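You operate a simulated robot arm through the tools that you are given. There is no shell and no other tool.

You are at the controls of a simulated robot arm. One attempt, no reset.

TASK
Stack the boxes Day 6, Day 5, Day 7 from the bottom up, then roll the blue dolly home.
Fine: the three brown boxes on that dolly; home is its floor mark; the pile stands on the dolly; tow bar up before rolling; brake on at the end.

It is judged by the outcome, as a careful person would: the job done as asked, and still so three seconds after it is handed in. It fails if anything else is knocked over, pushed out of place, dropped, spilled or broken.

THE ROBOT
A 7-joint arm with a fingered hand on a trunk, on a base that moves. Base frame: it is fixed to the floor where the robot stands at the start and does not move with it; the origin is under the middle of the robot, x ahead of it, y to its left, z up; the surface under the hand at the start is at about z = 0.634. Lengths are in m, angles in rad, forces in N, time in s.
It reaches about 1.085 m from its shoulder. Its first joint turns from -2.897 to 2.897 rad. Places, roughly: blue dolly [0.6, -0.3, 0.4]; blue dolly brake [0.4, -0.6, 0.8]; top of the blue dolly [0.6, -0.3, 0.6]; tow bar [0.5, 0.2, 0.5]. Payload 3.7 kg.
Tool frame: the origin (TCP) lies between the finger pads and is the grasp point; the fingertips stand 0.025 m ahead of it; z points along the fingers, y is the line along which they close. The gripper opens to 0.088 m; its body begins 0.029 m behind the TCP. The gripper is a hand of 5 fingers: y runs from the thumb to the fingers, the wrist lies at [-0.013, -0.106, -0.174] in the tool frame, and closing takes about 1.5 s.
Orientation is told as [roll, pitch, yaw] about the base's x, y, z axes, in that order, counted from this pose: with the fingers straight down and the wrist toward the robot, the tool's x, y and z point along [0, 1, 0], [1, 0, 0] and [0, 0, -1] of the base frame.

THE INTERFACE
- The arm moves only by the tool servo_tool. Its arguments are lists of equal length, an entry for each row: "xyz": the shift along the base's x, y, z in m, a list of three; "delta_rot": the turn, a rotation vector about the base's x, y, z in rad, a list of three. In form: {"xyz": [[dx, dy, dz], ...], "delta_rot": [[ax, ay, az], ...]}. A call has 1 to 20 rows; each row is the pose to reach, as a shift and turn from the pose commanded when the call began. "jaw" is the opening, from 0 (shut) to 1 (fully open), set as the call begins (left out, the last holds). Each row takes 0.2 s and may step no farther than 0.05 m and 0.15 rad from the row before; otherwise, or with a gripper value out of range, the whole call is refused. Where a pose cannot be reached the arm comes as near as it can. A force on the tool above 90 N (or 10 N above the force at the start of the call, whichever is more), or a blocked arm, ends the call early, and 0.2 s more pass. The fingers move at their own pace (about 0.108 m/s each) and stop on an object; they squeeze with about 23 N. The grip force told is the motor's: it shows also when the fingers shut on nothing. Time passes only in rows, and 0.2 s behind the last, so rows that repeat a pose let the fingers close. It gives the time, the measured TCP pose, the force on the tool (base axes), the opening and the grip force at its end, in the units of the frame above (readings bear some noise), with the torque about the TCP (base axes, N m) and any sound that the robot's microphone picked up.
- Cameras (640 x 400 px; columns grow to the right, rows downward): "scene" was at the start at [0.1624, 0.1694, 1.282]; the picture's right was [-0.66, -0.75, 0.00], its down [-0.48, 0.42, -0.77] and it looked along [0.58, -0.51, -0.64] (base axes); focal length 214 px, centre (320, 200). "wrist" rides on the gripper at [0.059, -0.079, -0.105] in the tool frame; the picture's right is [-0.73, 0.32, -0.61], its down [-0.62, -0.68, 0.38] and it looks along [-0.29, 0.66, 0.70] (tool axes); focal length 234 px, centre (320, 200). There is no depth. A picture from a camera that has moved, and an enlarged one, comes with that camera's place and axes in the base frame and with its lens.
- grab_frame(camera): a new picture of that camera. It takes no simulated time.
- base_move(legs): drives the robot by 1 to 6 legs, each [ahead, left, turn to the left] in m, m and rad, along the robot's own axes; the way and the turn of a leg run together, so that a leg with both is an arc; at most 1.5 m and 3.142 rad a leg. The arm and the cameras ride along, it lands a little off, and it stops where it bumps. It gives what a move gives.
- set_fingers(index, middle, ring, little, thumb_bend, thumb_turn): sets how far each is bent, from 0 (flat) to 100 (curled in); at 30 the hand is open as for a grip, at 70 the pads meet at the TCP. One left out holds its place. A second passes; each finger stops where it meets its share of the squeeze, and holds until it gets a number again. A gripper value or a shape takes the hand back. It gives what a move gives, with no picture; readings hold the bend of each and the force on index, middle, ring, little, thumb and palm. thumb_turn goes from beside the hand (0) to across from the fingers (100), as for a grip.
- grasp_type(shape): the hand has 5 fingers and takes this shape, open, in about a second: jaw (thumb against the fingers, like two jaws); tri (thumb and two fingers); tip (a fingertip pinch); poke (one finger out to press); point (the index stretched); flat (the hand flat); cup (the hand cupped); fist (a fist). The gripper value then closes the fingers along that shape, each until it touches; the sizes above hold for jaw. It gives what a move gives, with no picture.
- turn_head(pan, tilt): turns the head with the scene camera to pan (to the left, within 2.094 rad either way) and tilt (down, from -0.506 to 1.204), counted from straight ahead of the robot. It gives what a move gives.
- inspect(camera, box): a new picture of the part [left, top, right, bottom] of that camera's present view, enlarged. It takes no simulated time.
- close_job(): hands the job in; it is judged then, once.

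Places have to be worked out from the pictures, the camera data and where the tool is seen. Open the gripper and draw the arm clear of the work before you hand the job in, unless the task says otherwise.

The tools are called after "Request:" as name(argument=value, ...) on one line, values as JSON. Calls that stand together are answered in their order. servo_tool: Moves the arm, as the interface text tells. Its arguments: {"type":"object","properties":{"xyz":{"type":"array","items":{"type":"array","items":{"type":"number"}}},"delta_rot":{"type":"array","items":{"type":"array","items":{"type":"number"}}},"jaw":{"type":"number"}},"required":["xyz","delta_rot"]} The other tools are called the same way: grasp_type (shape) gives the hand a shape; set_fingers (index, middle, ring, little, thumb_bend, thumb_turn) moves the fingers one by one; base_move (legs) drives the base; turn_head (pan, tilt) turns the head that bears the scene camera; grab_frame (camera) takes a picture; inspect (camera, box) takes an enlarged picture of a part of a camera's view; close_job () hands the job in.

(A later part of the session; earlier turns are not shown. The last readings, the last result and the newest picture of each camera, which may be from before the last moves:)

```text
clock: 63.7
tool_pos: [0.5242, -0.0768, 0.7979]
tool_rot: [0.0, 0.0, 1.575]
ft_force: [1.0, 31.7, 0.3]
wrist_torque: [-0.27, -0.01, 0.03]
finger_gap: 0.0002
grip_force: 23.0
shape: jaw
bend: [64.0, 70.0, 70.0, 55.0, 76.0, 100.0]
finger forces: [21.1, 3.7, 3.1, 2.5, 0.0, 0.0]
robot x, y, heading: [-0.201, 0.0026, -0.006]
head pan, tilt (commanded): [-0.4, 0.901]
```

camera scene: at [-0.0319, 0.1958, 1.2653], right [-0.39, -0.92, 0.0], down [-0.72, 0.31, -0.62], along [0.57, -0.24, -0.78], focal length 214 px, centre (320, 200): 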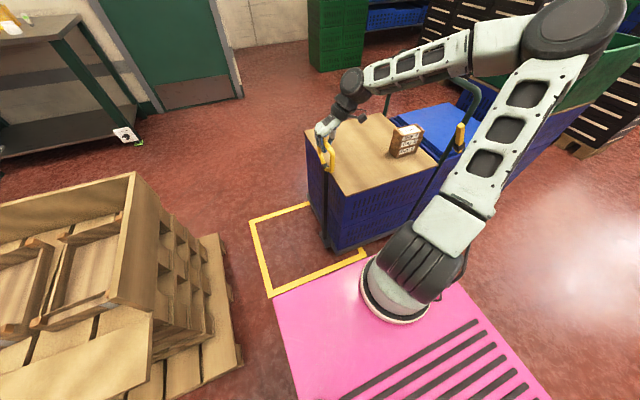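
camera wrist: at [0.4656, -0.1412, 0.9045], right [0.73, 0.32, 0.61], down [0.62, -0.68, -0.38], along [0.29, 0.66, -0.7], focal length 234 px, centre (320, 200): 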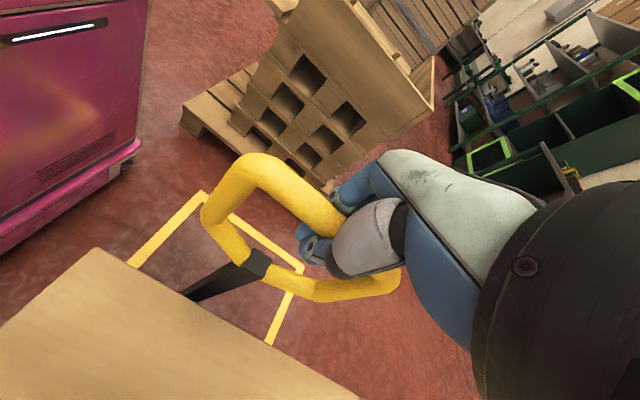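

There is a firm stop at about vertical (31.7 N at y≈-0.077). I relax to near-zero force and open the hand while staying around the loop, to see whether the bar stays up.

Request:
servo_tool(xyz=[[0, 0.003, 0], [0, 0.005, 0], [0, 0.005, 0]], delta_rot=[[0, 0, 0], [0, 0, 0], [0, 0, 0]])

Request:
servo_tool(xyz=[[0, 0, 0], [0, 0, 0], [0, 0, 0], [0, 0, 0], [0, 0, 0], [0, 0, 0], [0, 0, 0], [0, 0, 0]], delta_rot=[[0, 0, 0], [0, 0, 0], [0, 0, 0], [0, 0, 0], [0, 0, 0], [0, 0, 0], [0, 0, 0], [0, 0, 0]], jaw=1.0)

Request:
inspect(camera="scene", box=[280, 60, 400, 260])

Request:
grab_frame(camera="wrist")

```text
clock: 64.5
tool_pos: [0.5239, -0.0756, 0.7981]
tool_rot: [0.0, 0.002, 1.569]
ft_force: [-0.1, 12.2, -0.4]
wrist_torque: [-0.12, 0.01, 0.05]
finger_gap: 0.0
grip_force: 22.9
shape: jaw
bend: [66.0, 70.0, 70.0, 57.0, 76.0, 100.0]
finger forces: [8.3, 1.3, 1.7, 1.4, 0.8, 0.0]
robot x, y, heading: [-0.1971, 0.0032, -0.01]
head pan, tilt (commanded): [-0.4, 0.901]
```

```text
clock: 66.3
tool_pos: [0.5238, -0.0741, 0.7983]
tool_rot: [0.0, 0.002, 1.572]
ft_force: [0.4, -0.1, -0.4]
wrist_torque: [0.04, 0.02, 0.04]
finger_gap: 0.0877
grip_force: 0.0
shape: jaw
bend: [30.0, 30.0, 30.0, 30.0, 30.0, 98.0]
finger forces: [0.0, 0.1, 0.1, 0.0, 0.0, 0.0]
robot x, y, heading: [-0.2031, -0.0013, -0.005]
head pan, tilt (commanded): [-0.4, 0.901]
```

```text
2.00 times, centred on (340, 160) of scene
camera zoom: at [-0.032, 0.1958, 1.2653], right [-0.39, -0.92, 0.0], down [-0.72, 0.31, -0.62], along [0.57, -0.24, -0.78], focal length 429 px, centre (280, 280)
```

zoom: 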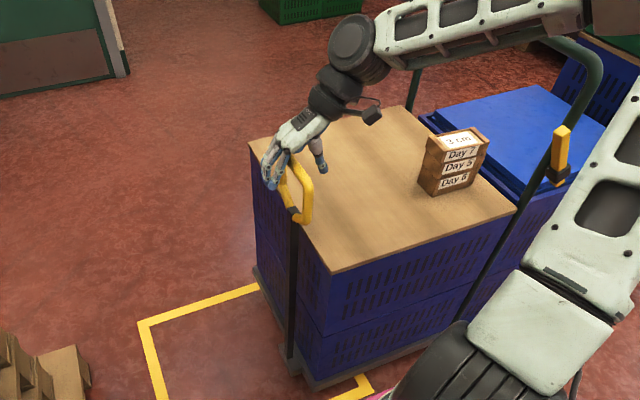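

```text
taken
camera wrist: at [0.4654, -0.1539, 0.9035], right [0.73, 0.32, 0.61], down [0.62, -0.68, -0.38], along [0.29, 0.66, -0.7], focal length 234 px, centre (320, 200)
```

wrist: 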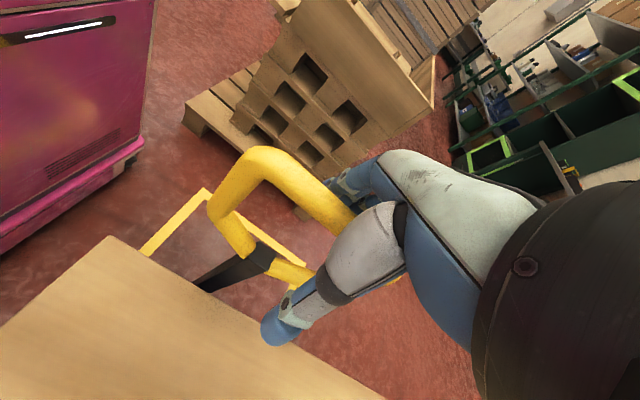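

The bar stands upright by itself with zero finger load. I lift the hand straight up off the loop and look again to be sure it stays.

Request:
servo_tool(xyz=[[0, 0, 0.02], [0, 0, 0.05], [0, 0, 0.09], [0, 0, 0.13], [0, 0, 0.17], [0, 0, 0.21], [0, 0, 0.25], [0, 0, 0.28], [0, 0, 0.28]], delta_rot=[[0, 0, 0], [0, 0, 0], [0, 0, 0], [0, 0, 0], [0, 0, 0], [0, 0, 0], [0, 0, 0], [0, 0, 0], [0, 0, 0]], jaw=1.0)

Request:
grab_frame(camera="scene")

Request:
inspect(camera="scene", box=[280, 60, 400, 260])

```text
clock: 68.3
tool_pos: [0.5254, -0.0756, 1.0785]
tool_rot: [-0.001, 0.0, 1.574]
ft_force: [0.2, 1.0, 0.1]
wrist_torque: [-0.02, 0.01, 0.0]
finger_gap: 0.0878
grip_force: 0.1
shape: jaw
bend: [30.0, 30.0, 30.0, 30.0, 30.0, 98.0]
finger forces: [0.1, 0.1, 0.0, 0.0, 0.1, 0.0]
robot x, y, heading: [-0.2009, 0.001, -0.003]
head pan, tilt (commanded): [-0.4, 0.901]
```

```text
taken
camera scene: at [-0.032, 0.1958, 1.2653], right [-0.39, -0.92, 0.0], down [-0.72, 0.31, -0.62], along [0.57, -0.24, -0.78], focal length 214 px, centre (320, 200)
```

scene: 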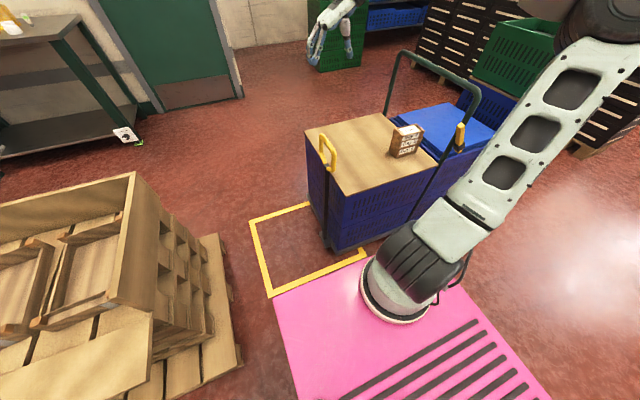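

```text
2.00 times, centred on (340, 160) of scene
camera zoom: at [-0.032, 0.1958, 1.2653], right [-0.39, -0.92, 0.0], down [-0.72, 0.31, -0.62], along [0.57, -0.24, -0.78], focal length 429 px, centre (280, 280)
```

zoom: 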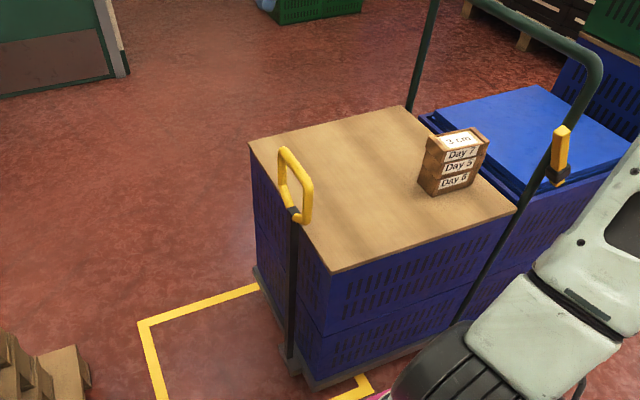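

The tow bar stays up and the pile and dolly are undisturbed. Now to the push handle (top bar along x at y≈-0.585, z≈0.925): I move toward it, high up, while yawing the hand back through 0 to -90° so that the wrist lies on the +y side.

Request:
servo_tool(xyz=[[0.005, -0.02, 0.005], [0.01, -0.04, 0.01], [0.015, -0.06, 0.015], [0.02, -0.08, 0.02], [0.025, -0.1, 0.025], [0.03, -0.12, 0.03], [0.035, -0.14, 0.035], [0.04, -0.16, 0.04], [0.045, -0.18, 0.04], [0.05, -0.2, 0.04], [0.055, -0.22, 0.04], [0.06, -0.24, 0.04], [0.065, -0.26, 0.04], [0.07, -0.28, 0.04], [0.075, -0.3, 0.04], [0.08, -0.32, 0.04], [0.085, -0.34, 0.04], [0.09, -0.36, 0.04], [0.095, -0.38, 0.04], [0.1, -0.4, 0.04]], delta_rot=[[0, 0, -0.149], [0, 0, -0.298], [0, 0, -0.447], [0, 0, -0.596], [0, 0, -0.745], [0, 0, -0.894], [0, 0, -1.043], [0, 0, -1.192], [0, 0, -1.341], [0, 0, -1.49], [0, 0, -1.639], [0, 0, -1.788], [0, 0, -1.937], [0, 0, -2.086], [0, 0, -2.235], [0, 0, -2.384], [0, 0, -2.533], [0, 0, -2.682], [0, 0, -2.831], [0, 0, -2.98]], jaw=1.0)

Request:
grab_frame(camera="wrist")

Request:
grab_frame(camera="scene")

```text
clock: 72.5
tool_pos: [0.6246, -0.476, 1.1198]
tool_rot: [0.002, 0.0, -1.411]
ft_force: [-0.6, 0.6, 0.7]
wrist_torque: [0.02, 0.0, 0.0]
finger_gap: 0.0877
grip_force: 0.0
shape: jaw
bend: [30.0, 30.0, 30.0, 30.0, 30.0, 98.0]
finger forces: [0.0, 0.0, 0.0, 0.0, 0.0, 0.0]
robot x, y, heading: [-0.1997, 0.0, -0.003]
head pan, tilt (commanded): [-0.4, 0.901]
```

```text
taken
camera wrist: at [0.6704, -0.3883, 1.2249], right [-0.67, -0.44, 0.61], down [-0.72, 0.57, -0.38], along [-0.18, -0.69, -0.7], focal length 234 px, centre (320, 200)
```

wrist: 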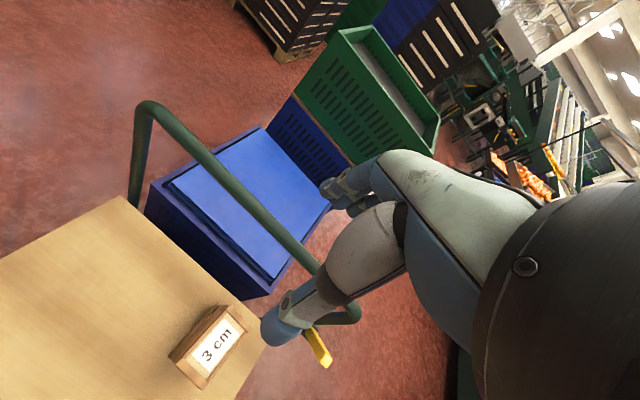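

```text
taken
camera scene: at [-0.0323, 0.1959, 1.2653], right [-0.39, -0.92, 0.0], down [-0.72, 0.31, -0.62], along [0.57, -0.24, -0.78], focal length 214 px, centre (320, 200)
```

scene: 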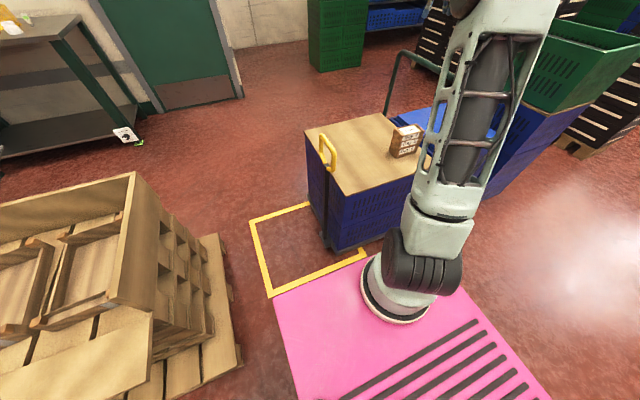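

From here the whole handle is visible. I enlarge both views to triangulate the top bar and the brake lever more exactly.

Request:
inspect(camera="wrist", box=[120, 80, 376, 400])

Request:
inspect(camera="scene", box=[370, 40, 470, 140])

```text
1.25 times, centred on (248, 240) of wrist
camera zoom: at [0.6704, -0.3883, 1.2249], right [-0.67, -0.44, 0.61], down [-0.72, 0.57, -0.38], along [-0.18, -0.69, -0.7], focal length 293 px, centre (410, 150)
```

zoom: 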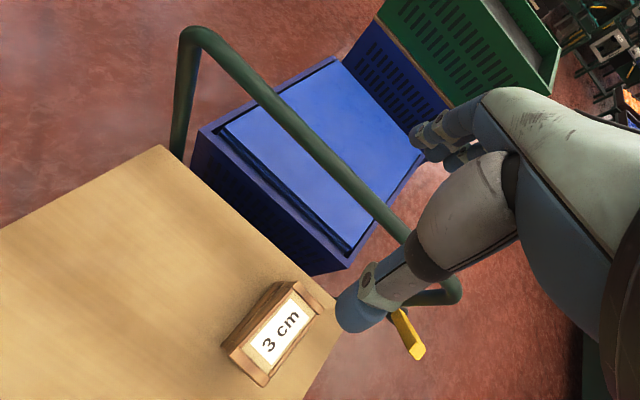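

```text
4.00 times, centred on (420, 90) of scene
camera zoom: at [-0.0323, 0.1959, 1.2653], right [-0.39, -0.92, 0.0], down [-0.72, 0.31, -0.62], along [0.57, -0.24, -0.78], focal length 858 px, centre (-80, 640)
```

zoom: 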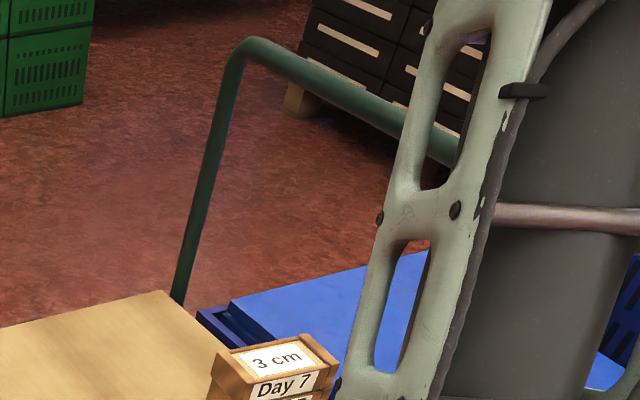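

The handle's top bar is at y≈-0.576, z≈0.922. I finish the yaw to -90° and come over the bar's middle (x≈0.635) at z≈1.02.

Request:
servo_tool(xyz=[[0.003, -0.03, -0.02], [0.006, -0.06, -0.05], [0.01, -0.1, -0.09], [0.01, -0.1, -0.1], [0.01, -0.1, -0.1]], delta_rot=[[0, 0, -0.06], [0, 0, -0.12], [0, 0, -0.16], [0, 0, -0.16], [0, 0, -0.16]], jaw=1.0)

Request:
grab_frame(camera="wrist")

Request:
inspect(camera="scene", box=[340, 20, 500, 140])

```text
refused: row 3 steps farther than a row can; nothing moved
```

```text
taken
camera wrist: at [0.6704, -0.3883, 1.2249], right [-0.67, -0.44, 0.61], down [-0.72, 0.57, -0.38], along [-0.18, -0.69, -0.7], focal length 234 px, centre (320, 200)
```

wrist: 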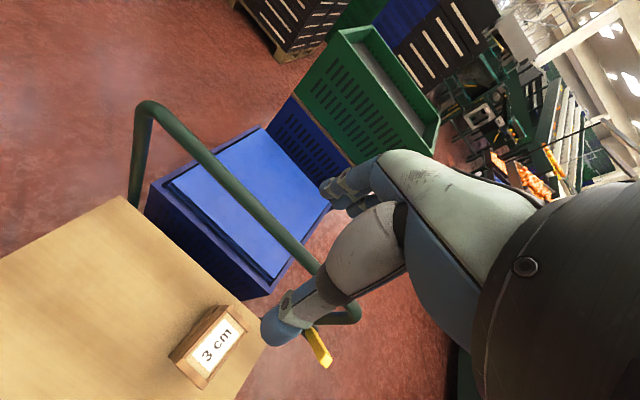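

```text
3.33 times, centred on (420, 80) of scene
camera zoom: at [-0.0323, 0.1959, 1.2653], right [-0.39, -0.92, 0.0], down [-0.72, 0.31, -0.62], along [0.57, -0.24, -0.78], focal length 715 px, centre (-13, 600)
```

zoom: 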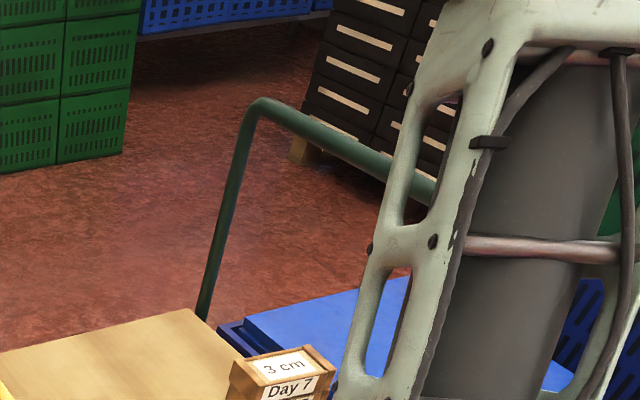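

A step was too long, so nothing moved. I resend the same move in smaller steps.

Request:
servo_tool(xyz=[[0.003, -0.03, -0.015], [0.006, -0.06, -0.03], [0.01, -0.085, -0.06], [0.01, -0.1, -0.09], [0.01, -0.1, -0.1], [0.01, -0.1, -0.1]], delta_rot=[[0, 0, -0.05], [0, 0, -0.1], [0, 0, -0.14], [0, 0, -0.16], [0, 0, -0.16], [0, 0, -0.16]], jaw=1.0)

Request:
grab_frame(camera="wrist")

Request:
inspect(camera="scene", box=[340, 20, 500, 140])

```text
clock: 73.9
tool_pos: [0.6334, -0.5762, 1.0182]
tool_rot: [-0.002, 0.003, -1.567]
ft_force: [-0.1, -0.2, -0.9]
wrist_torque: [0.0, 0.01, 0.02]
finger_gap: 0.0873
grip_force: 0.0
shape: jaw
bend: [30.0, 30.0, 30.0, 30.0, 30.0, 98.0]
finger forces: [0.1, 0.0, 0.0, 0.0, 0.0, 0.1]
robot x, y, heading: [-0.2048, 0.0033, -0.002]
head pan, tilt (commanded): [-0.4, 0.901]
```

```text
taken
camera wrist: at [0.6922, -0.4965, 1.1229], right [-0.73, -0.33, 0.61], down [-0.63, 0.68, -0.38], along [-0.29, -0.66, -0.7], focal length 234 px, centre (320, 200)
```

wrist: 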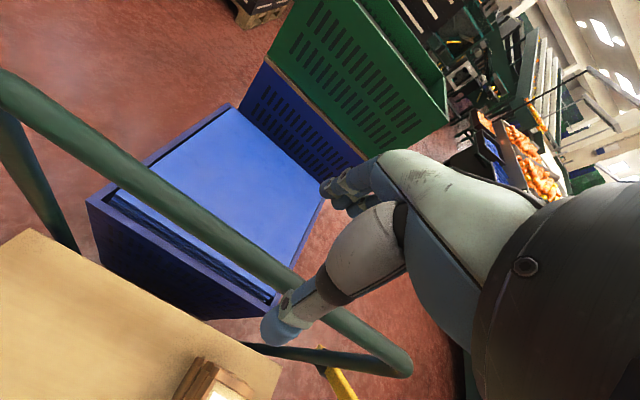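

```text
3.33 times, centred on (420, 80) of scene
camera zoom: at [-0.032, 0.1958, 1.2653], right [-0.39, -0.92, 0.0], down [-0.72, 0.31, -0.62], along [0.57, -0.24, -0.78], focal length 715 px, centre (-13, 600)
```

zoom: 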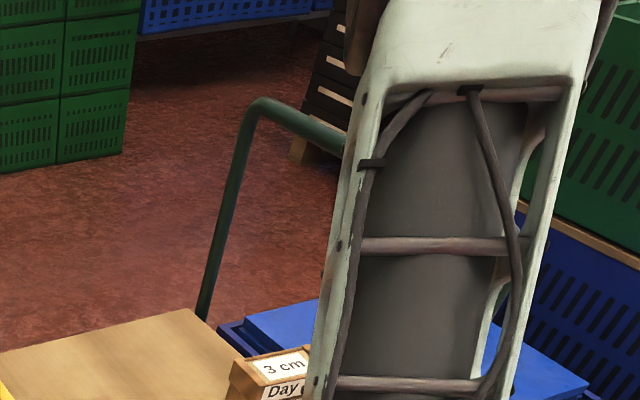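

The bar lies right under the open hand. I descend to z≈0.925 and close on the handle.

Request:
servo_tool(xyz=[[0, 0.001, -0.035], [0, 0.001, -0.065], [0, 0.001, -0.085], [0, 0.001, -0.093], [0, 0.001, -0.093]], delta_rot=[[0, 0, 0], [0, 0, 0], [0, 0, 0], [0, 0, 0], [0, 0, 0]], jaw=1.0)

Request:
grab_frame(camera="wrist")

```text
clock: 75.1
tool_pos: [0.6332, -0.5745, 0.9247]
tool_rot: [0.001, 0.001, -1.568]
ft_force: [0.0, -0.1, 0.2]
wrist_torque: [-0.01, 0.03, 0.01]
finger_gap: 0.0876
grip_force: 0.0
shape: jaw
bend: [30.0, 30.0, 30.0, 30.0, 30.0, 98.0]
finger forces: [0.0, 0.1, 0.0, 0.1, 0.0, 0.1]
robot x, y, heading: [-0.1961, 0.0044, -0.005]
head pan, tilt (commanded): [-0.4, 0.901]
```

```text
taken
camera wrist: at [0.6921, -0.4952, 1.0299], right [-0.73, -0.33, 0.61], down [-0.63, 0.68, -0.38], along [-0.29, -0.66, -0.7], focal length 234 px, centre (320, 200)
```

wrist: 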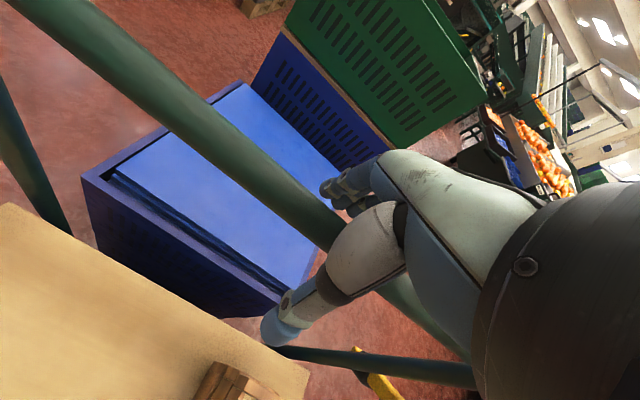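

Request:
servo_tool(xyz=[[0, 0, 0], [0, 0, 0], [0, 0, 0], [0, 0, 0], [0, 0, 0], [0, 0, 0], [0, 0, 0], [0, 0, 0], [0, 0, 0]], delta_rot=[[0, 0, 0], [0, 0, 0], [0, 0, 0], [0, 0, 0], [0, 0, 0], [0, 0, 0], [0, 0, 0], [0, 0, 0], [0, 0, 0]], jaw=0.0)

Request:
grab_frame(camera="wrist")

```text
clock: 77.1
tool_pos: [0.6346, -0.5741, 0.9252]
tool_rot: [0.001, 0.001, -1.568]
ft_force: [-2.9, 5.2, -10.0]
wrist_torque: [-0.04, -0.01, 0.12]
finger_gap: 0.0056
grip_force: 23.0
shape: jaw
bend: [72.0, 70.0, 70.0, 63.0, 76.0, 100.0]
finger forces: [4.2, 0.3, 2.8, 1.9, 14.0, 0.0]
robot x, y, heading: [-0.1992, 0.0022, -0.003]
head pan, tilt (commanded): [-0.4, 0.901]
```

```text
taken
camera wrist: at [0.6924, -0.495, 1.0296], right [-0.72, -0.33, 0.61], down [-0.63, 0.68, -0.38], along [-0.29, -0.66, -0.7], focal length 234 px, centre (320, 200)
```

wrist: 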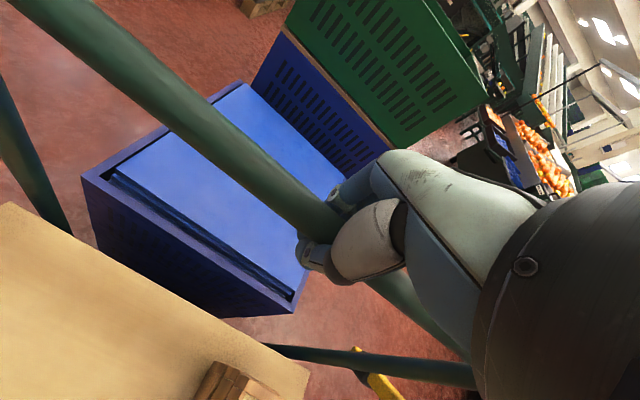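

The hand encircles the handle (caged). I test gently whether the dolly rolls: 1 cm toward +y in small steps, watching the force.

Request:
servo_tool(xyz=[[0, 0.003, 0], [0, 0.006, 0], [0, 0.01, 0], [0, 0.01, 0]], delta_rot=[[0, 0, 0], [0, 0, 0], [0, 0, 0], [0, 0, 0]])

Request:
inspect(camera="scene", box=[210, 100, 410, 300])

```text
clock: 78.1
tool_pos: [0.6328, -0.5677, 0.9244]
tool_rot: [0.001, -0.001, -1.569]
ft_force: [3.3, -29.2, -14.1]
wrist_torque: [0.04, -0.03, 0.19]
finger_gap: 0.0058
grip_force: 22.9
shape: jaw
bend: [72.0, 70.0, 71.0, 51.0, 79.0, 100.0]
finger forces: [18.3, 8.0, 4.0, 2.3, 13.0, 0.1]
robot x, y, heading: [-0.2007, 0.0022, 0.003]
head pan, tilt (commanded): [-0.4, 0.901]
```

```text
2.00 times, centred on (310, 200) of scene
camera zoom: at [-0.0313, 0.1941, 1.2655], right [-0.39, -0.92, 0.0], down [-0.72, 0.31, -0.62], along [0.57, -0.24, -0.78], focal length 429 px, centre (340, 200)
```

zoom: 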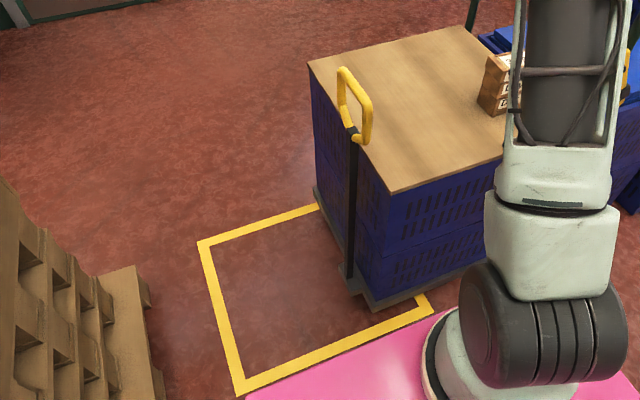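

The handle resists: 29 N with no visible dolly motion (the robot itself shifted ~2 mm), so the brake seems to be on now. I relax, release the handle and rise, to work the brake lever instead.

Request:
servo_tool(xyz=[[0, -0.004, 0], [0, -0.008, 0], [0, -0.01, 0], [0, -0.01, 0]], delta_rot=[[0, 0, 0], [0, 0, 0], [0, 0, 0], [0, 0, 0]])

Request:
servo_tool(xyz=[[0, 0, 0], [0, 0, 0], [0, 0, 0], [0, 0, 0], [0, 0, 0], [0, 0, 0], [0, 0, 0], [0, 0, 0]], delta_rot=[[0, 0, 0], [0, 0, 0], [0, 0, 0], [0, 0, 0], [0, 0, 0], [0, 0, 0], [0, 0, 0], [0, 0, 0]], jaw=1.0)

Request:
servo_tool(xyz=[[0, 0, 0.02], [0, 0, 0.05], [0, 0, 0.09], [0, 0, 0.13], [0, 0, 0.16], [0, 0, 0.16]], delta_rot=[[0, 0, 0], [0, 0, 0], [0, 0, 0], [0, 0, 0], [0, 0, 0], [0, 0, 0]], jaw=1.0)

Request:
grab_frame(camera="wrist")

```text
clock: 79.1
tool_pos: [0.6336, -0.5737, 0.9248]
tool_rot: [-0.002, 0.004, -1.565]
ft_force: [-9.4, 9.8, -14.7]
wrist_torque: [0.02, -0.04, 0.03]
finger_gap: 0.0067
grip_force: 22.5
shape: jaw
bend: [72.0, 70.0, 70.0, 59.0, 79.0, 100.0]
finger forces: [5.0, 1.9, 1.9, 1.4, 28.6, 0.1]
robot x, y, heading: [-0.2018, -0.0021, -0.004]
head pan, tilt (commanded): [-0.4, 0.901]
```

```text
clock: 80.9
tool_pos: [0.6332, -0.5751, 0.9264]
tool_rot: [0.002, 0.003, -1.567]
ft_force: [0.2, -0.2, -0.1]
wrist_torque: [0.03, -0.01, -0.03]
finger_gap: 0.0878
grip_force: 0.0
shape: jaw
bend: [30.0, 30.0, 30.0, 30.0, 30.0, 98.0]
finger forces: [0.0, 0.0, 0.0, 0.1, 0.0, 0.0]
robot x, y, heading: [-0.2008, 0.0035, -0.009]
head pan, tilt (commanded): [-0.4, 0.901]
```

```text
clock: 82.3
tool_pos: [0.6334, -0.5753, 1.0851]
tool_rot: [0.0, 0.001, -1.569]
ft_force: [0.0, -0.4, 0.7]
wrist_torque: [0.01, 0.02, -0.03]
finger_gap: 0.0873
grip_force: 0.0
shape: jaw
bend: [30.0, 30.0, 30.0, 30.0, 30.0, 98.0]
finger forces: [0.0, 0.1, 0.0, 0.0, 0.0, 0.1]
robot x, y, heading: [-0.1987, 0.0006, -0.002]
head pan, tilt (commanded): [-0.4, 0.901]
```

```text
taken
camera wrist: at [0.6924, -0.4958, 1.1904], right [-0.72, -0.33, 0.61], down [-0.63, 0.68, -0.38], along [-0.29, -0.66, -0.7], focal length 234 px, centre (320, 200)
```

wrist: 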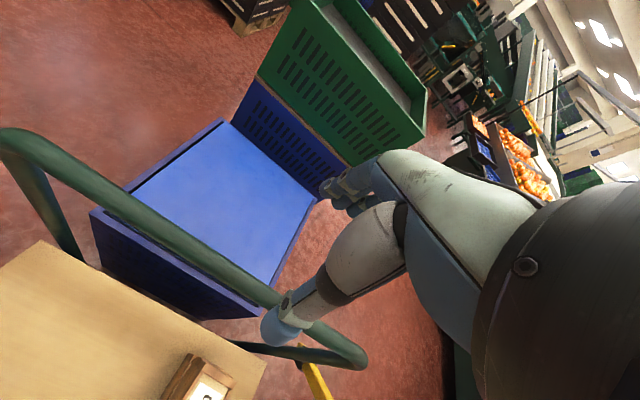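

Released cleanly. Now I swing back to yaw 0 near [0.40, -0.33, 1.05], on the +y side of the brake lever, and look at the lever.

Request:
servo_tool(xyz=[[-0.02, 0.022, 0.01], [-0.04, 0.044, 0.02], [-0.06, 0.066, 0.02], [-0.08, 0.088, 0.02], [-0.1, 0.11, 0.02], [-0.12, 0.132, 0.02], [-0.14, 0.154, 0.01], [-0.16, 0.176, 0.0], [-0.18, 0.198, -0.01], [-0.2, 0.22, -0.02], [-0.22, 0.235, -0.03], [-0.233, 0.245, -0.035], [-0.233, 0.245, -0.035]], delta_rot=[[0, 0, 0.13], [0, 0, 0.26], [0, 0, 0.39], [0, 0, 0.52], [0, 0, 0.65], [0, 0, 0.78], [0, 0, 0.91], [0, 0, 1.04], [0, 0, 1.17], [0, 0, 1.3], [0, 0, 1.44], [0, 0, 1.569], [0, 0, 1.569]], jaw=0.0)

Request:
grab_frame(camera="wrist")

Request:
grab_frame(camera="scene")

```text
clock: 85.1
tool_pos: [0.4011, -0.3299, 1.0489]
tool_rot: [0.0, 0.001, 0.003]
ft_force: [0.4, 0.7, -0.4]
wrist_torque: [0.01, 0.0, -0.01]
finger_gap: 0.0
grip_force: 23.4
shape: jaw
bend: [70.0, 70.0, 70.0, 70.0, 40.0, 100.0]
finger forces: [0.0, 0.0, 0.0, 0.0, 0.1, 0.0]
robot x, y, heading: [-0.1999, -0.0, -0.008]
head pan, tilt (commanded): [-0.4, 0.901]
```

```text
taken
camera wrist: at [0.3219, -0.2707, 1.1539], right [0.33, -0.73, 0.61], down [-0.68, -0.63, -0.38], along [0.66, -0.29, -0.7], focal length 234 px, centre (320, 200)
```

wrist: 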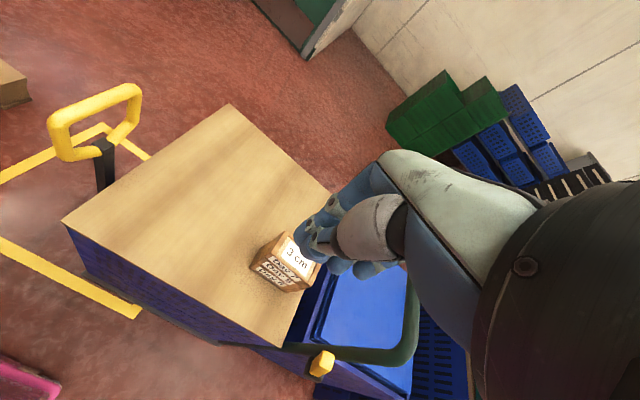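

```text
taken
camera scene: at [-0.0321, 0.1958, 1.2653], right [-0.39, -0.92, 0.0], down [-0.72, 0.31, -0.62], along [0.57, -0.24, -0.78], focal length 214 px, centre (320, 200)
```

scene: 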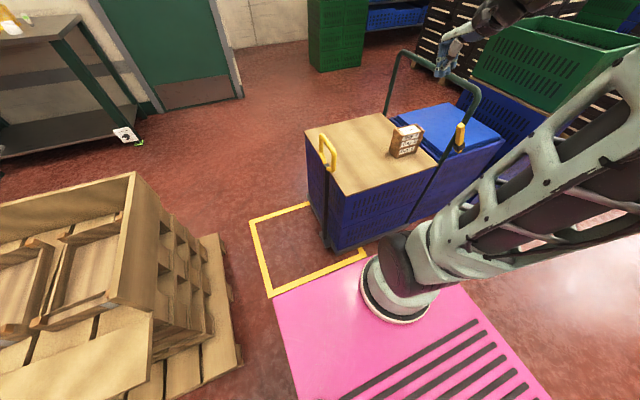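

The pile and tow bar are intact, and the lever is visible to both cameras. I enlarge both views to triangulate its tip, housing and the handle leg.

Request:
inspect(camera="wrist", box=[270, 320, 430, 400])

Request:
inspect(camera="scene", box=[420, 90, 500, 170])

```text
4.00 times, centred on (350, 360) of wrist
camera zoom: at [0.3219, -0.2707, 1.1539], right [0.33, -0.73, 0.61], down [-0.68, -0.63, -0.38], along [0.66, -0.29, -0.7], focal length 937 px, centre (200, -440)
```

zoom: 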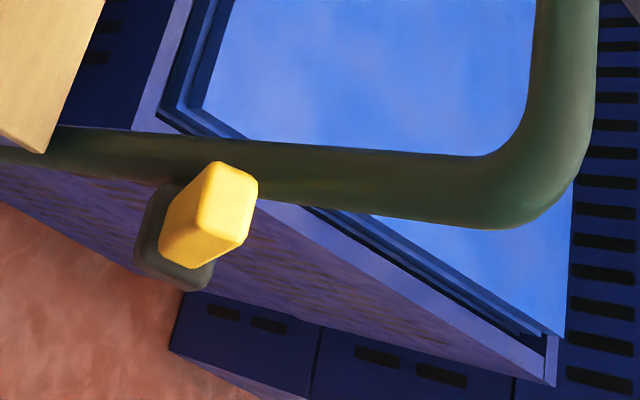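

```text
5.00 times, centred on (460, 130) of scene
camera zoom: at [-0.0321, 0.1958, 1.2653], right [-0.39, -0.92, 0.0], down [-0.72, 0.31, -0.62], along [0.57, -0.24, -0.78], focal length 1072 px, centre (-380, 550)
```

zoom: 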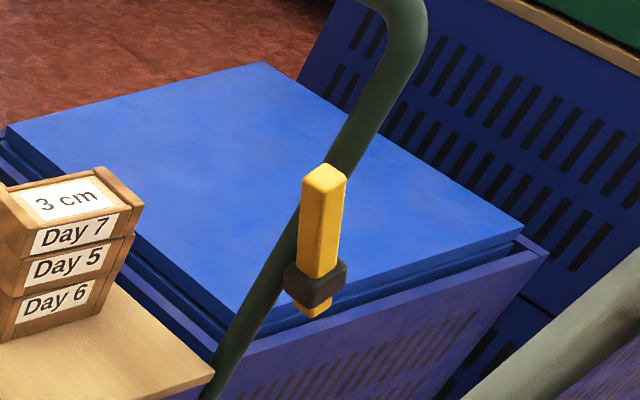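

Lever tip ≈[0.389, -0.518, 0.843], pivot ≈[0.391, -0.585, 0.722], and the handle leg is behind it at x≥0.402. I'll tilt the closed hand 45° so the fingers point forward-down (keeping the hand on the robot's side of the leg), staying on the +y side of the lever.

Request:
servo_tool(xyz=[[-0.005, -0.01, -0.015], [-0.01, -0.02, -0.03], [-0.015, -0.03, -0.05], [-0.02, -0.04, -0.07], [-0.025, -0.055, -0.085], [-0.031, -0.07, -0.1], [-0.031, -0.07, -0.1]], delta_rot=[[0, -0.131, 0], [0, -0.262, 0], [0, -0.393, 0], [0, -0.524, 0], [0, -0.655, 0], [0, -0.785, 0], [0, -0.785, 0]], jaw=0.0)

Request:
grab_frame(camera="wrist")

Request:
grab_frame(camera="scene")

```text
clock: 86.7
tool_pos: [0.3688, -0.3985, 0.9492]
tool_rot: [-0.002, -0.784, 0.001]
ft_force: [0.4, 0.0, -0.3]
wrist_torque: [-0.01, 0.04, -0.01]
finger_gap: 0.0
grip_force: 22.9
shape: jaw
bend: [70.0, 70.0, 70.0, 70.0, 40.0, 100.0]
finger forces: [0.1, 0.1, 0.1, 0.0, 0.0, 0.0]
robot x, y, heading: [-0.2021, -0.0012, -0.005]
head pan, tilt (commanded): [-0.4, 0.901]
```

```text
taken
camera wrist: at [0.2393, -0.3402, 0.9676], right [-0.2, -0.73, 0.66], down [-0.21, -0.62, -0.75], along [0.96, -0.29, -0.03], focal length 234 px, centre (320, 200)
```

wrist: 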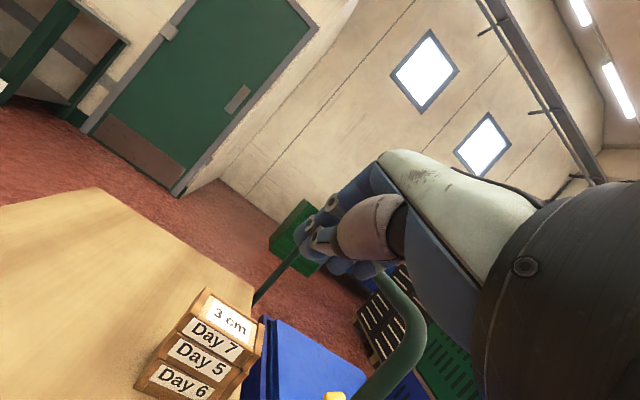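

```text
taken
camera scene: at [-0.032, 0.1958, 1.2653], right [-0.39, -0.92, 0.0], down [-0.72, 0.31, -0.62], along [0.57, -0.24, -0.78], focal length 214 px, centre (320, 200)
```

scene: 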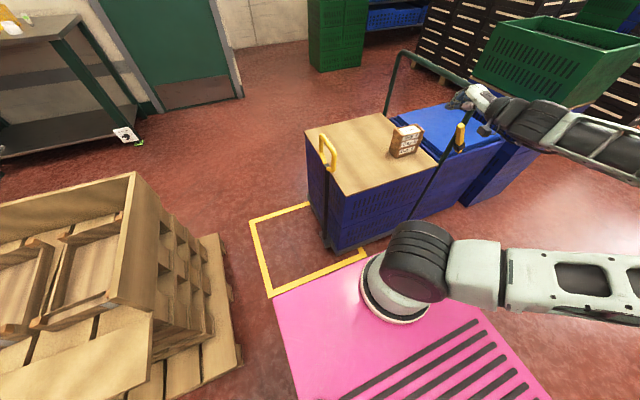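

The scene camera now sees both hand and lever. I enlarge to judge the fingers' extent relative to the lever.

Request:
inspect(camera="scene", box=[420, 60, 540, 180])

```text
3.33 times, centred on (480, 120) of scene
camera zoom: at [-0.032, 0.1958, 1.2653], right [-0.39, -0.92, 0.0], down [-0.72, 0.31, -0.62], along [0.57, -0.24, -0.78], focal length 715 px, centre (-213, 467)
```

zoom: 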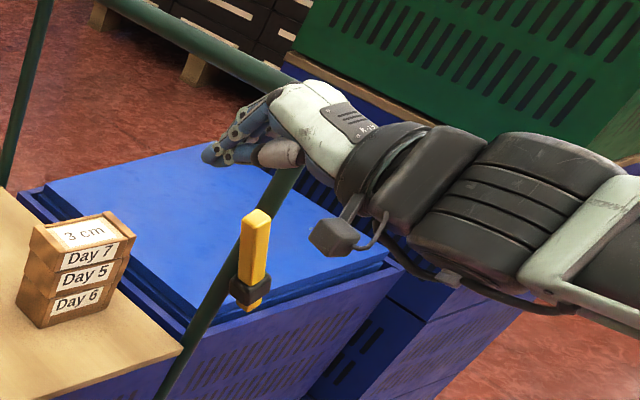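

Fingers are where expected, above and to the +y side of the lever. I lower the hand to z≈0.835, still ~4 cm short of the lever.

Request:
servo_tool(xyz=[[0.0, 0.0, -0.03], [0.0, 0.0, -0.06], [0.0, -0.005, -0.09], [0.0, -0.015, -0.114], [0.0, -0.015, -0.114]], delta_rot=[[0, 0, 0], [0, 0, 0], [0, 0, 0], [0, 0, 0], [0, 0, 0]], jaw=0.0)

Request:
inspect(camera="scene", box=[420, 60, 540, 180])

Request:
grab_frame(camera="wrist")

```text
clock: 87.9
tool_pos: [0.3684, -0.4143, 0.8347]
tool_rot: [-0.002, -0.784, 0.001]
ft_force: [0.1, 0.1, 0.0]
wrist_torque: [0.0, -0.01, 0.06]
finger_gap: 0.0
grip_force: 23.2
shape: jaw
bend: [70.0, 70.0, 70.0, 70.0, 40.0, 100.0]
finger forces: [0.1, 0.1, 0.0, 0.0, 0.0, 0.0]
robot x, y, heading: [-0.1993, 0.0027, -0.008]
head pan, tilt (commanded): [-0.4, 0.901]
```

```text
3.33 times, centred on (480, 120) of scene
camera zoom: at [-0.0321, 0.1958, 1.2653], right [-0.39, -0.92, 0.0], down [-0.72, 0.31, -0.62], along [0.57, -0.24, -0.78], focal length 715 px, centre (-213, 467)
```

zoom: 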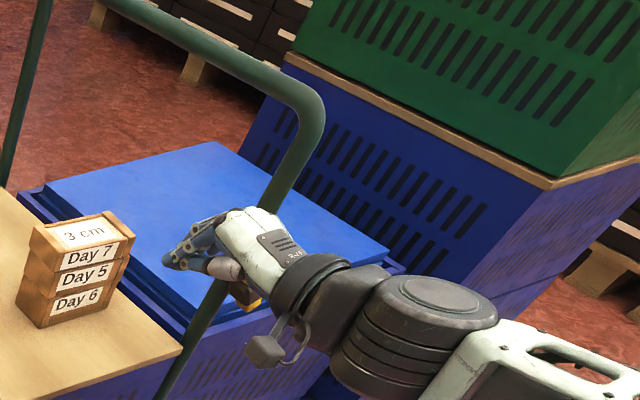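

```text
taken
camera wrist: at [0.239, -0.3542, 0.8533], right [-0.2, -0.73, 0.66], down [-0.21, -0.62, -0.75], along [0.96, -0.29, -0.03], focal length 234 px, centre (320, 200)
```

wrist: 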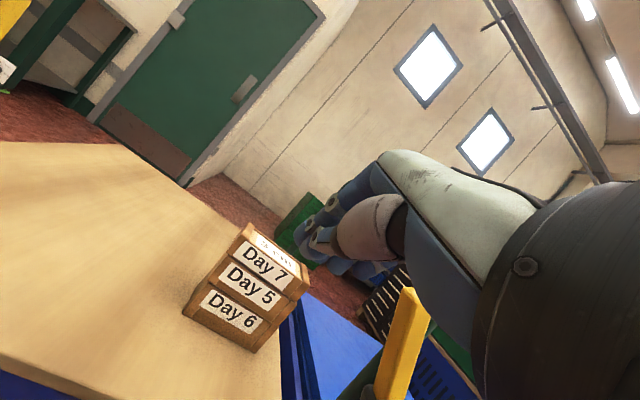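

The lever's tip is at y≈-0.51, z≈0.842 ahead of the hand's edge. I slide toward -y slowly until contact.

Request:
servo_tool(xyz=[[0.003, -0.015, 0], [0.003, -0.03, 0], [0.003, -0.04, 0], [0.003, -0.048, 0], [0.003, -0.056, 0], [0.003, -0.056, 0]], delta_rot=[[0, 0, 0], [0, 0, 0], [0, 0, 0], [0, 0, 0], [0, 0, 0], [0, 0, 0]], jaw=0.0)

Request:
inspect(camera="scene", box=[420, 60, 540, 180])

Request:
grab_frame(camera="wrist")

```text
clock: 89.3
tool_pos: [0.3722, -0.4699, 0.8362]
tool_rot: [-0.001, -0.784, 0.003]
ft_force: [-1.3, 1.3, 0.3]
wrist_torque: [-0.01, 0.03, -0.04]
finger_gap: 0.0
grip_force: 23.0
shape: jaw
bend: [70.0, 70.0, 70.0, 70.0, 40.0, 100.0]
finger forces: [0.0, 0.1, 0.0, 2.0, 0.0, 0.0]
robot x, y, heading: [-0.1993, 0.0016, -0.008]
head pan, tilt (commanded): [-0.4, 0.901]
```

```text
3.33 times, centred on (480, 120) of scene
camera zoom: at [-0.0321, 0.1958, 1.2653], right [-0.39, -0.92, 0.0], down [-0.72, 0.31, -0.62], along [0.57, -0.24, -0.78], focal length 715 px, centre (-213, 467)
```

zoom: 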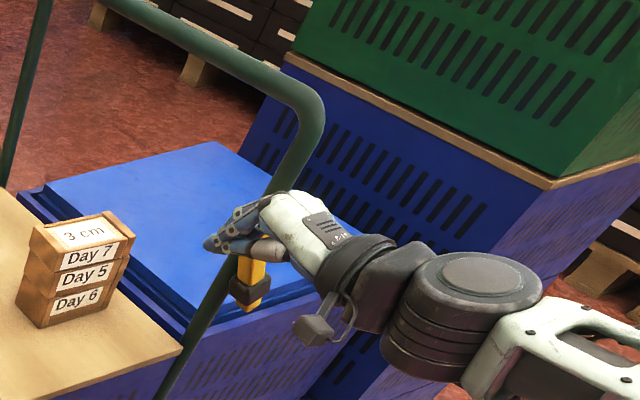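

```text
taken
camera wrist: at [0.2425, -0.4115, 0.8547], right [-0.2, -0.73, 0.66], down [-0.21, -0.62, -0.75], along [0.96, -0.29, -0.03], focal length 234 px, centre (320, 200)
```

wrist: 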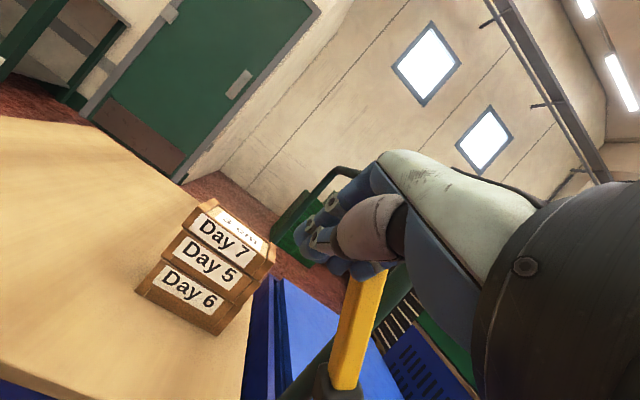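

The little finger touches the lever (2 N, pushing back in +y). I push on toward -y in small steps.

Request:
servo_tool(xyz=[[0, -0.007, 0], [0, -0.014, 0], [0, -0.021, 0], [0, -0.028, 0], [0, -0.028, 0]], delta_rot=[[0, 0, 0], [0, 0, 0], [0, 0, 0], [0, 0, 0], [0, 0, 0]], jaw=0.0)

Request:
inspect(camera="scene", box=[420, 60, 540, 180])

Request:
grab_frame(camera="wrist")

```text
clock: 90.5
tool_pos: [0.3721, -0.4969, 0.8354]
tool_rot: [-0.002, -0.785, 0.002]
ft_force: [-1.9, 4.2, 2.7]
wrist_torque: [-0.16, 0.0, -0.06]
finger_gap: 0.0001
grip_force: 23.1
shape: jaw
bend: [70.0, 70.0, 70.0, 70.0, 40.0, 100.0]
finger forces: [0.1, 0.0, 3.1, 2.1, 0.0, 0.1]
robot x, y, heading: [-0.2023, -0.0014, -0.005]
head pan, tilt (commanded): [-0.4, 0.901]
```

```text
3.33 times, centred on (480, 120) of scene
camera zoom: at [-0.0322, 0.196, 1.2653], right [-0.39, -0.92, 0.0], down [-0.72, 0.31, -0.62], along [0.57, -0.24, -0.78], focal length 715 px, centre (-213, 467)
```

zoom: 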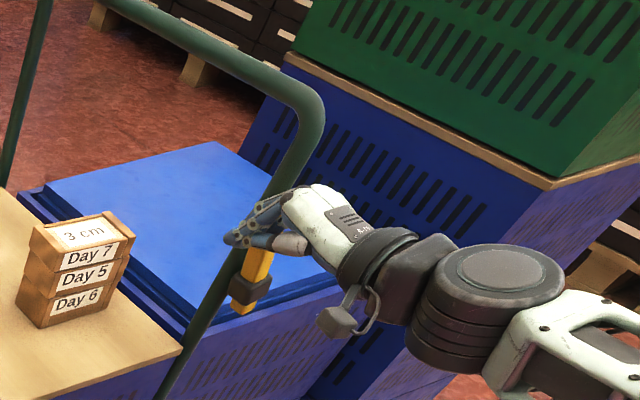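

```text
taken
camera wrist: at [0.2422, -0.4392, 0.8545], right [-0.2, -0.73, 0.66], down [-0.21, -0.62, -0.75], along [0.96, -0.29, -0.03], focal length 234 px, centre (320, 200)
```

wrist: 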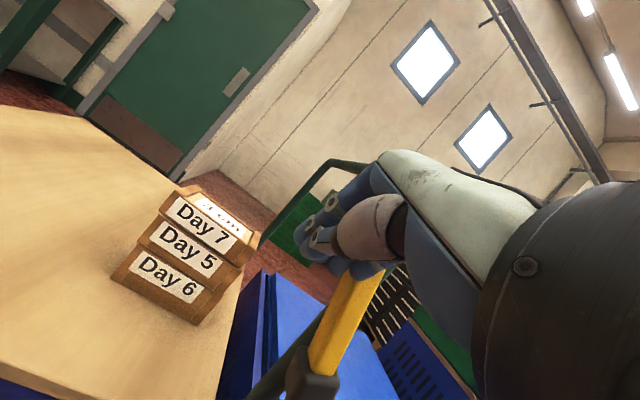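

The lever is turning with only ~5 N. I continue pushing toward -y through vertical.

Request:
servo_tool(xyz=[[0, -0.008, 0], [0, -0.016, 0], [0, -0.024, 0], [0, -0.032, 0], [0, -0.04, 0], [0, -0.04, 0]], delta_rot=[[0, 0, 0], [0, 0, 0], [0, 0, 0], [0, 0, 0], [0, 0, 0], [0, 0, 0]], jaw=0.0)

Request:
inspect(camera="scene", box=[420, 60, 540, 180])

Request:
grab_frame(camera="wrist")

```text
clock: 91.9
tool_pos: [0.373, -0.5394, 0.8371]
tool_rot: [-0.002, -0.784, 0.002]
ft_force: [-3.9, 3.7, 1.4]
wrist_torque: [-0.11, 0.02, -0.09]
finger_gap: 0.0
grip_force: 23.3
shape: jaw
bend: [70.0, 70.0, 70.0, 70.0, 40.0, 100.0]
finger forces: [0.0, 0.0, 0.2, 5.4, 0.1, 0.1]
robot x, y, heading: [-0.1978, 0.0002, -0.007]
head pan, tilt (commanded): [-0.4, 0.901]
```

```text
3.33 times, centred on (480, 120) of scene
camera zoom: at [-0.0323, 0.1959, 1.2653], right [-0.39, -0.92, 0.0], down [-0.72, 0.31, -0.62], along [0.57, -0.24, -0.78], focal length 715 px, centre (-213, 467)
```

zoom: 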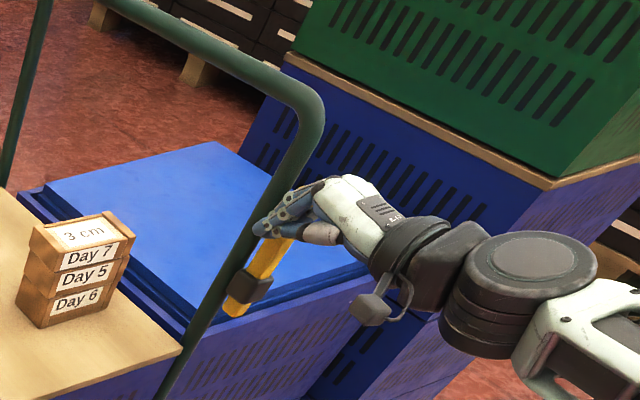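

```text
taken
camera wrist: at [0.2426, -0.4795, 0.8554], right [-0.2, -0.73, 0.66], down [-0.21, -0.62, -0.75], along [0.96, -0.29, -0.03], focal length 234 px, centre (320, 200)
```

wrist: 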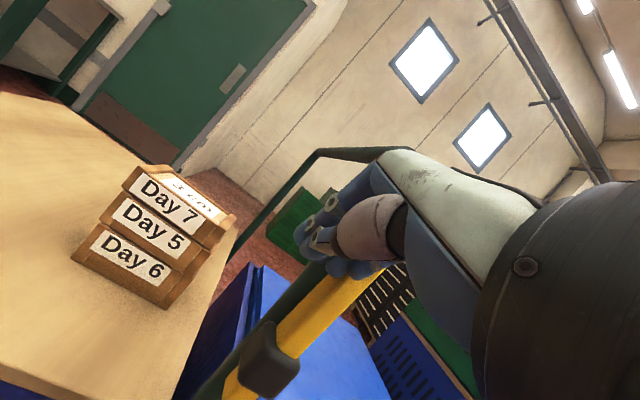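

Past vertical already, still light. I continue until a stop or click.

Request:
servo_tool(xyz=[[0, -0.008, 0], [0, -0.016, 0], [0, -0.024, 0], [0, -0.032, 0], [0, -0.032, 0]], delta_rot=[[0, 0, 0], [0, 0, 0], [0, 0, 0], [0, 0, 0], [0, 0, 0]], jaw=0.0)

Request:
inspect(camera="scene", box=[420, 60, 540, 180])

Request:
grab_frame(camera="wrist")

```text
clock: 93.1
tool_pos: [0.3724, -0.5718, 0.8362]
tool_rot: [-0.002, -0.784, 0.002]
ft_force: [-4.7, 2.2, -1.6]
wrist_torque: [0.07, -0.03, -0.2]
finger_gap: 0.0002
grip_force: 22.8
shape: jaw
bend: [70.0, 70.0, 70.0, 70.0, 40.0, 100.0]
finger forces: [0.1, 0.0, 1.9, 5.2, 0.0, 0.0]
robot x, y, heading: [-0.2, -0.0034, -0.006]
head pan, tilt (commanded): [-0.4, 0.901]
```

```text
3.33 times, centred on (480, 120) of scene
camera zoom: at [-0.0322, 0.1958, 1.2654], right [-0.39, -0.92, 0.0], down [-0.72, 0.31, -0.62], along [0.57, -0.24, -0.78], focal length 715 px, centre (-213, 467)
```

zoom: 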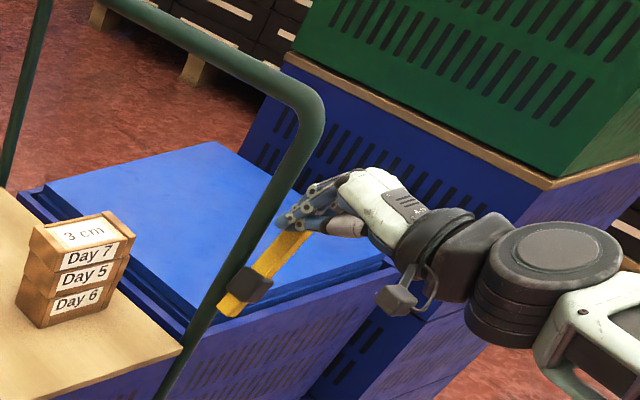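

```text
taken
camera wrist: at [0.2429, -0.5123, 0.8552], right [-0.2, -0.73, 0.66], down [-0.21, -0.62, -0.75], along [0.96, -0.29, -0.03], focal length 234 px, centre (320, 200)
```

wrist: 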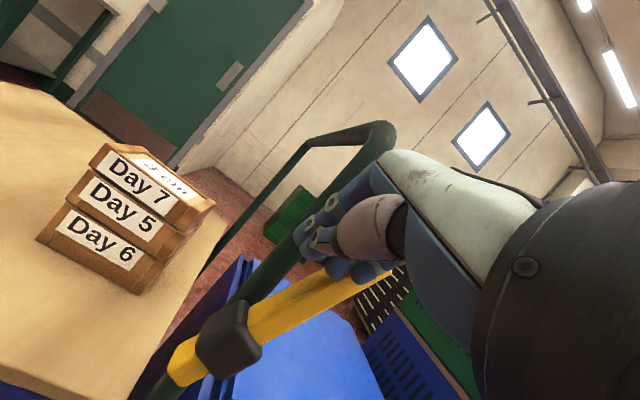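

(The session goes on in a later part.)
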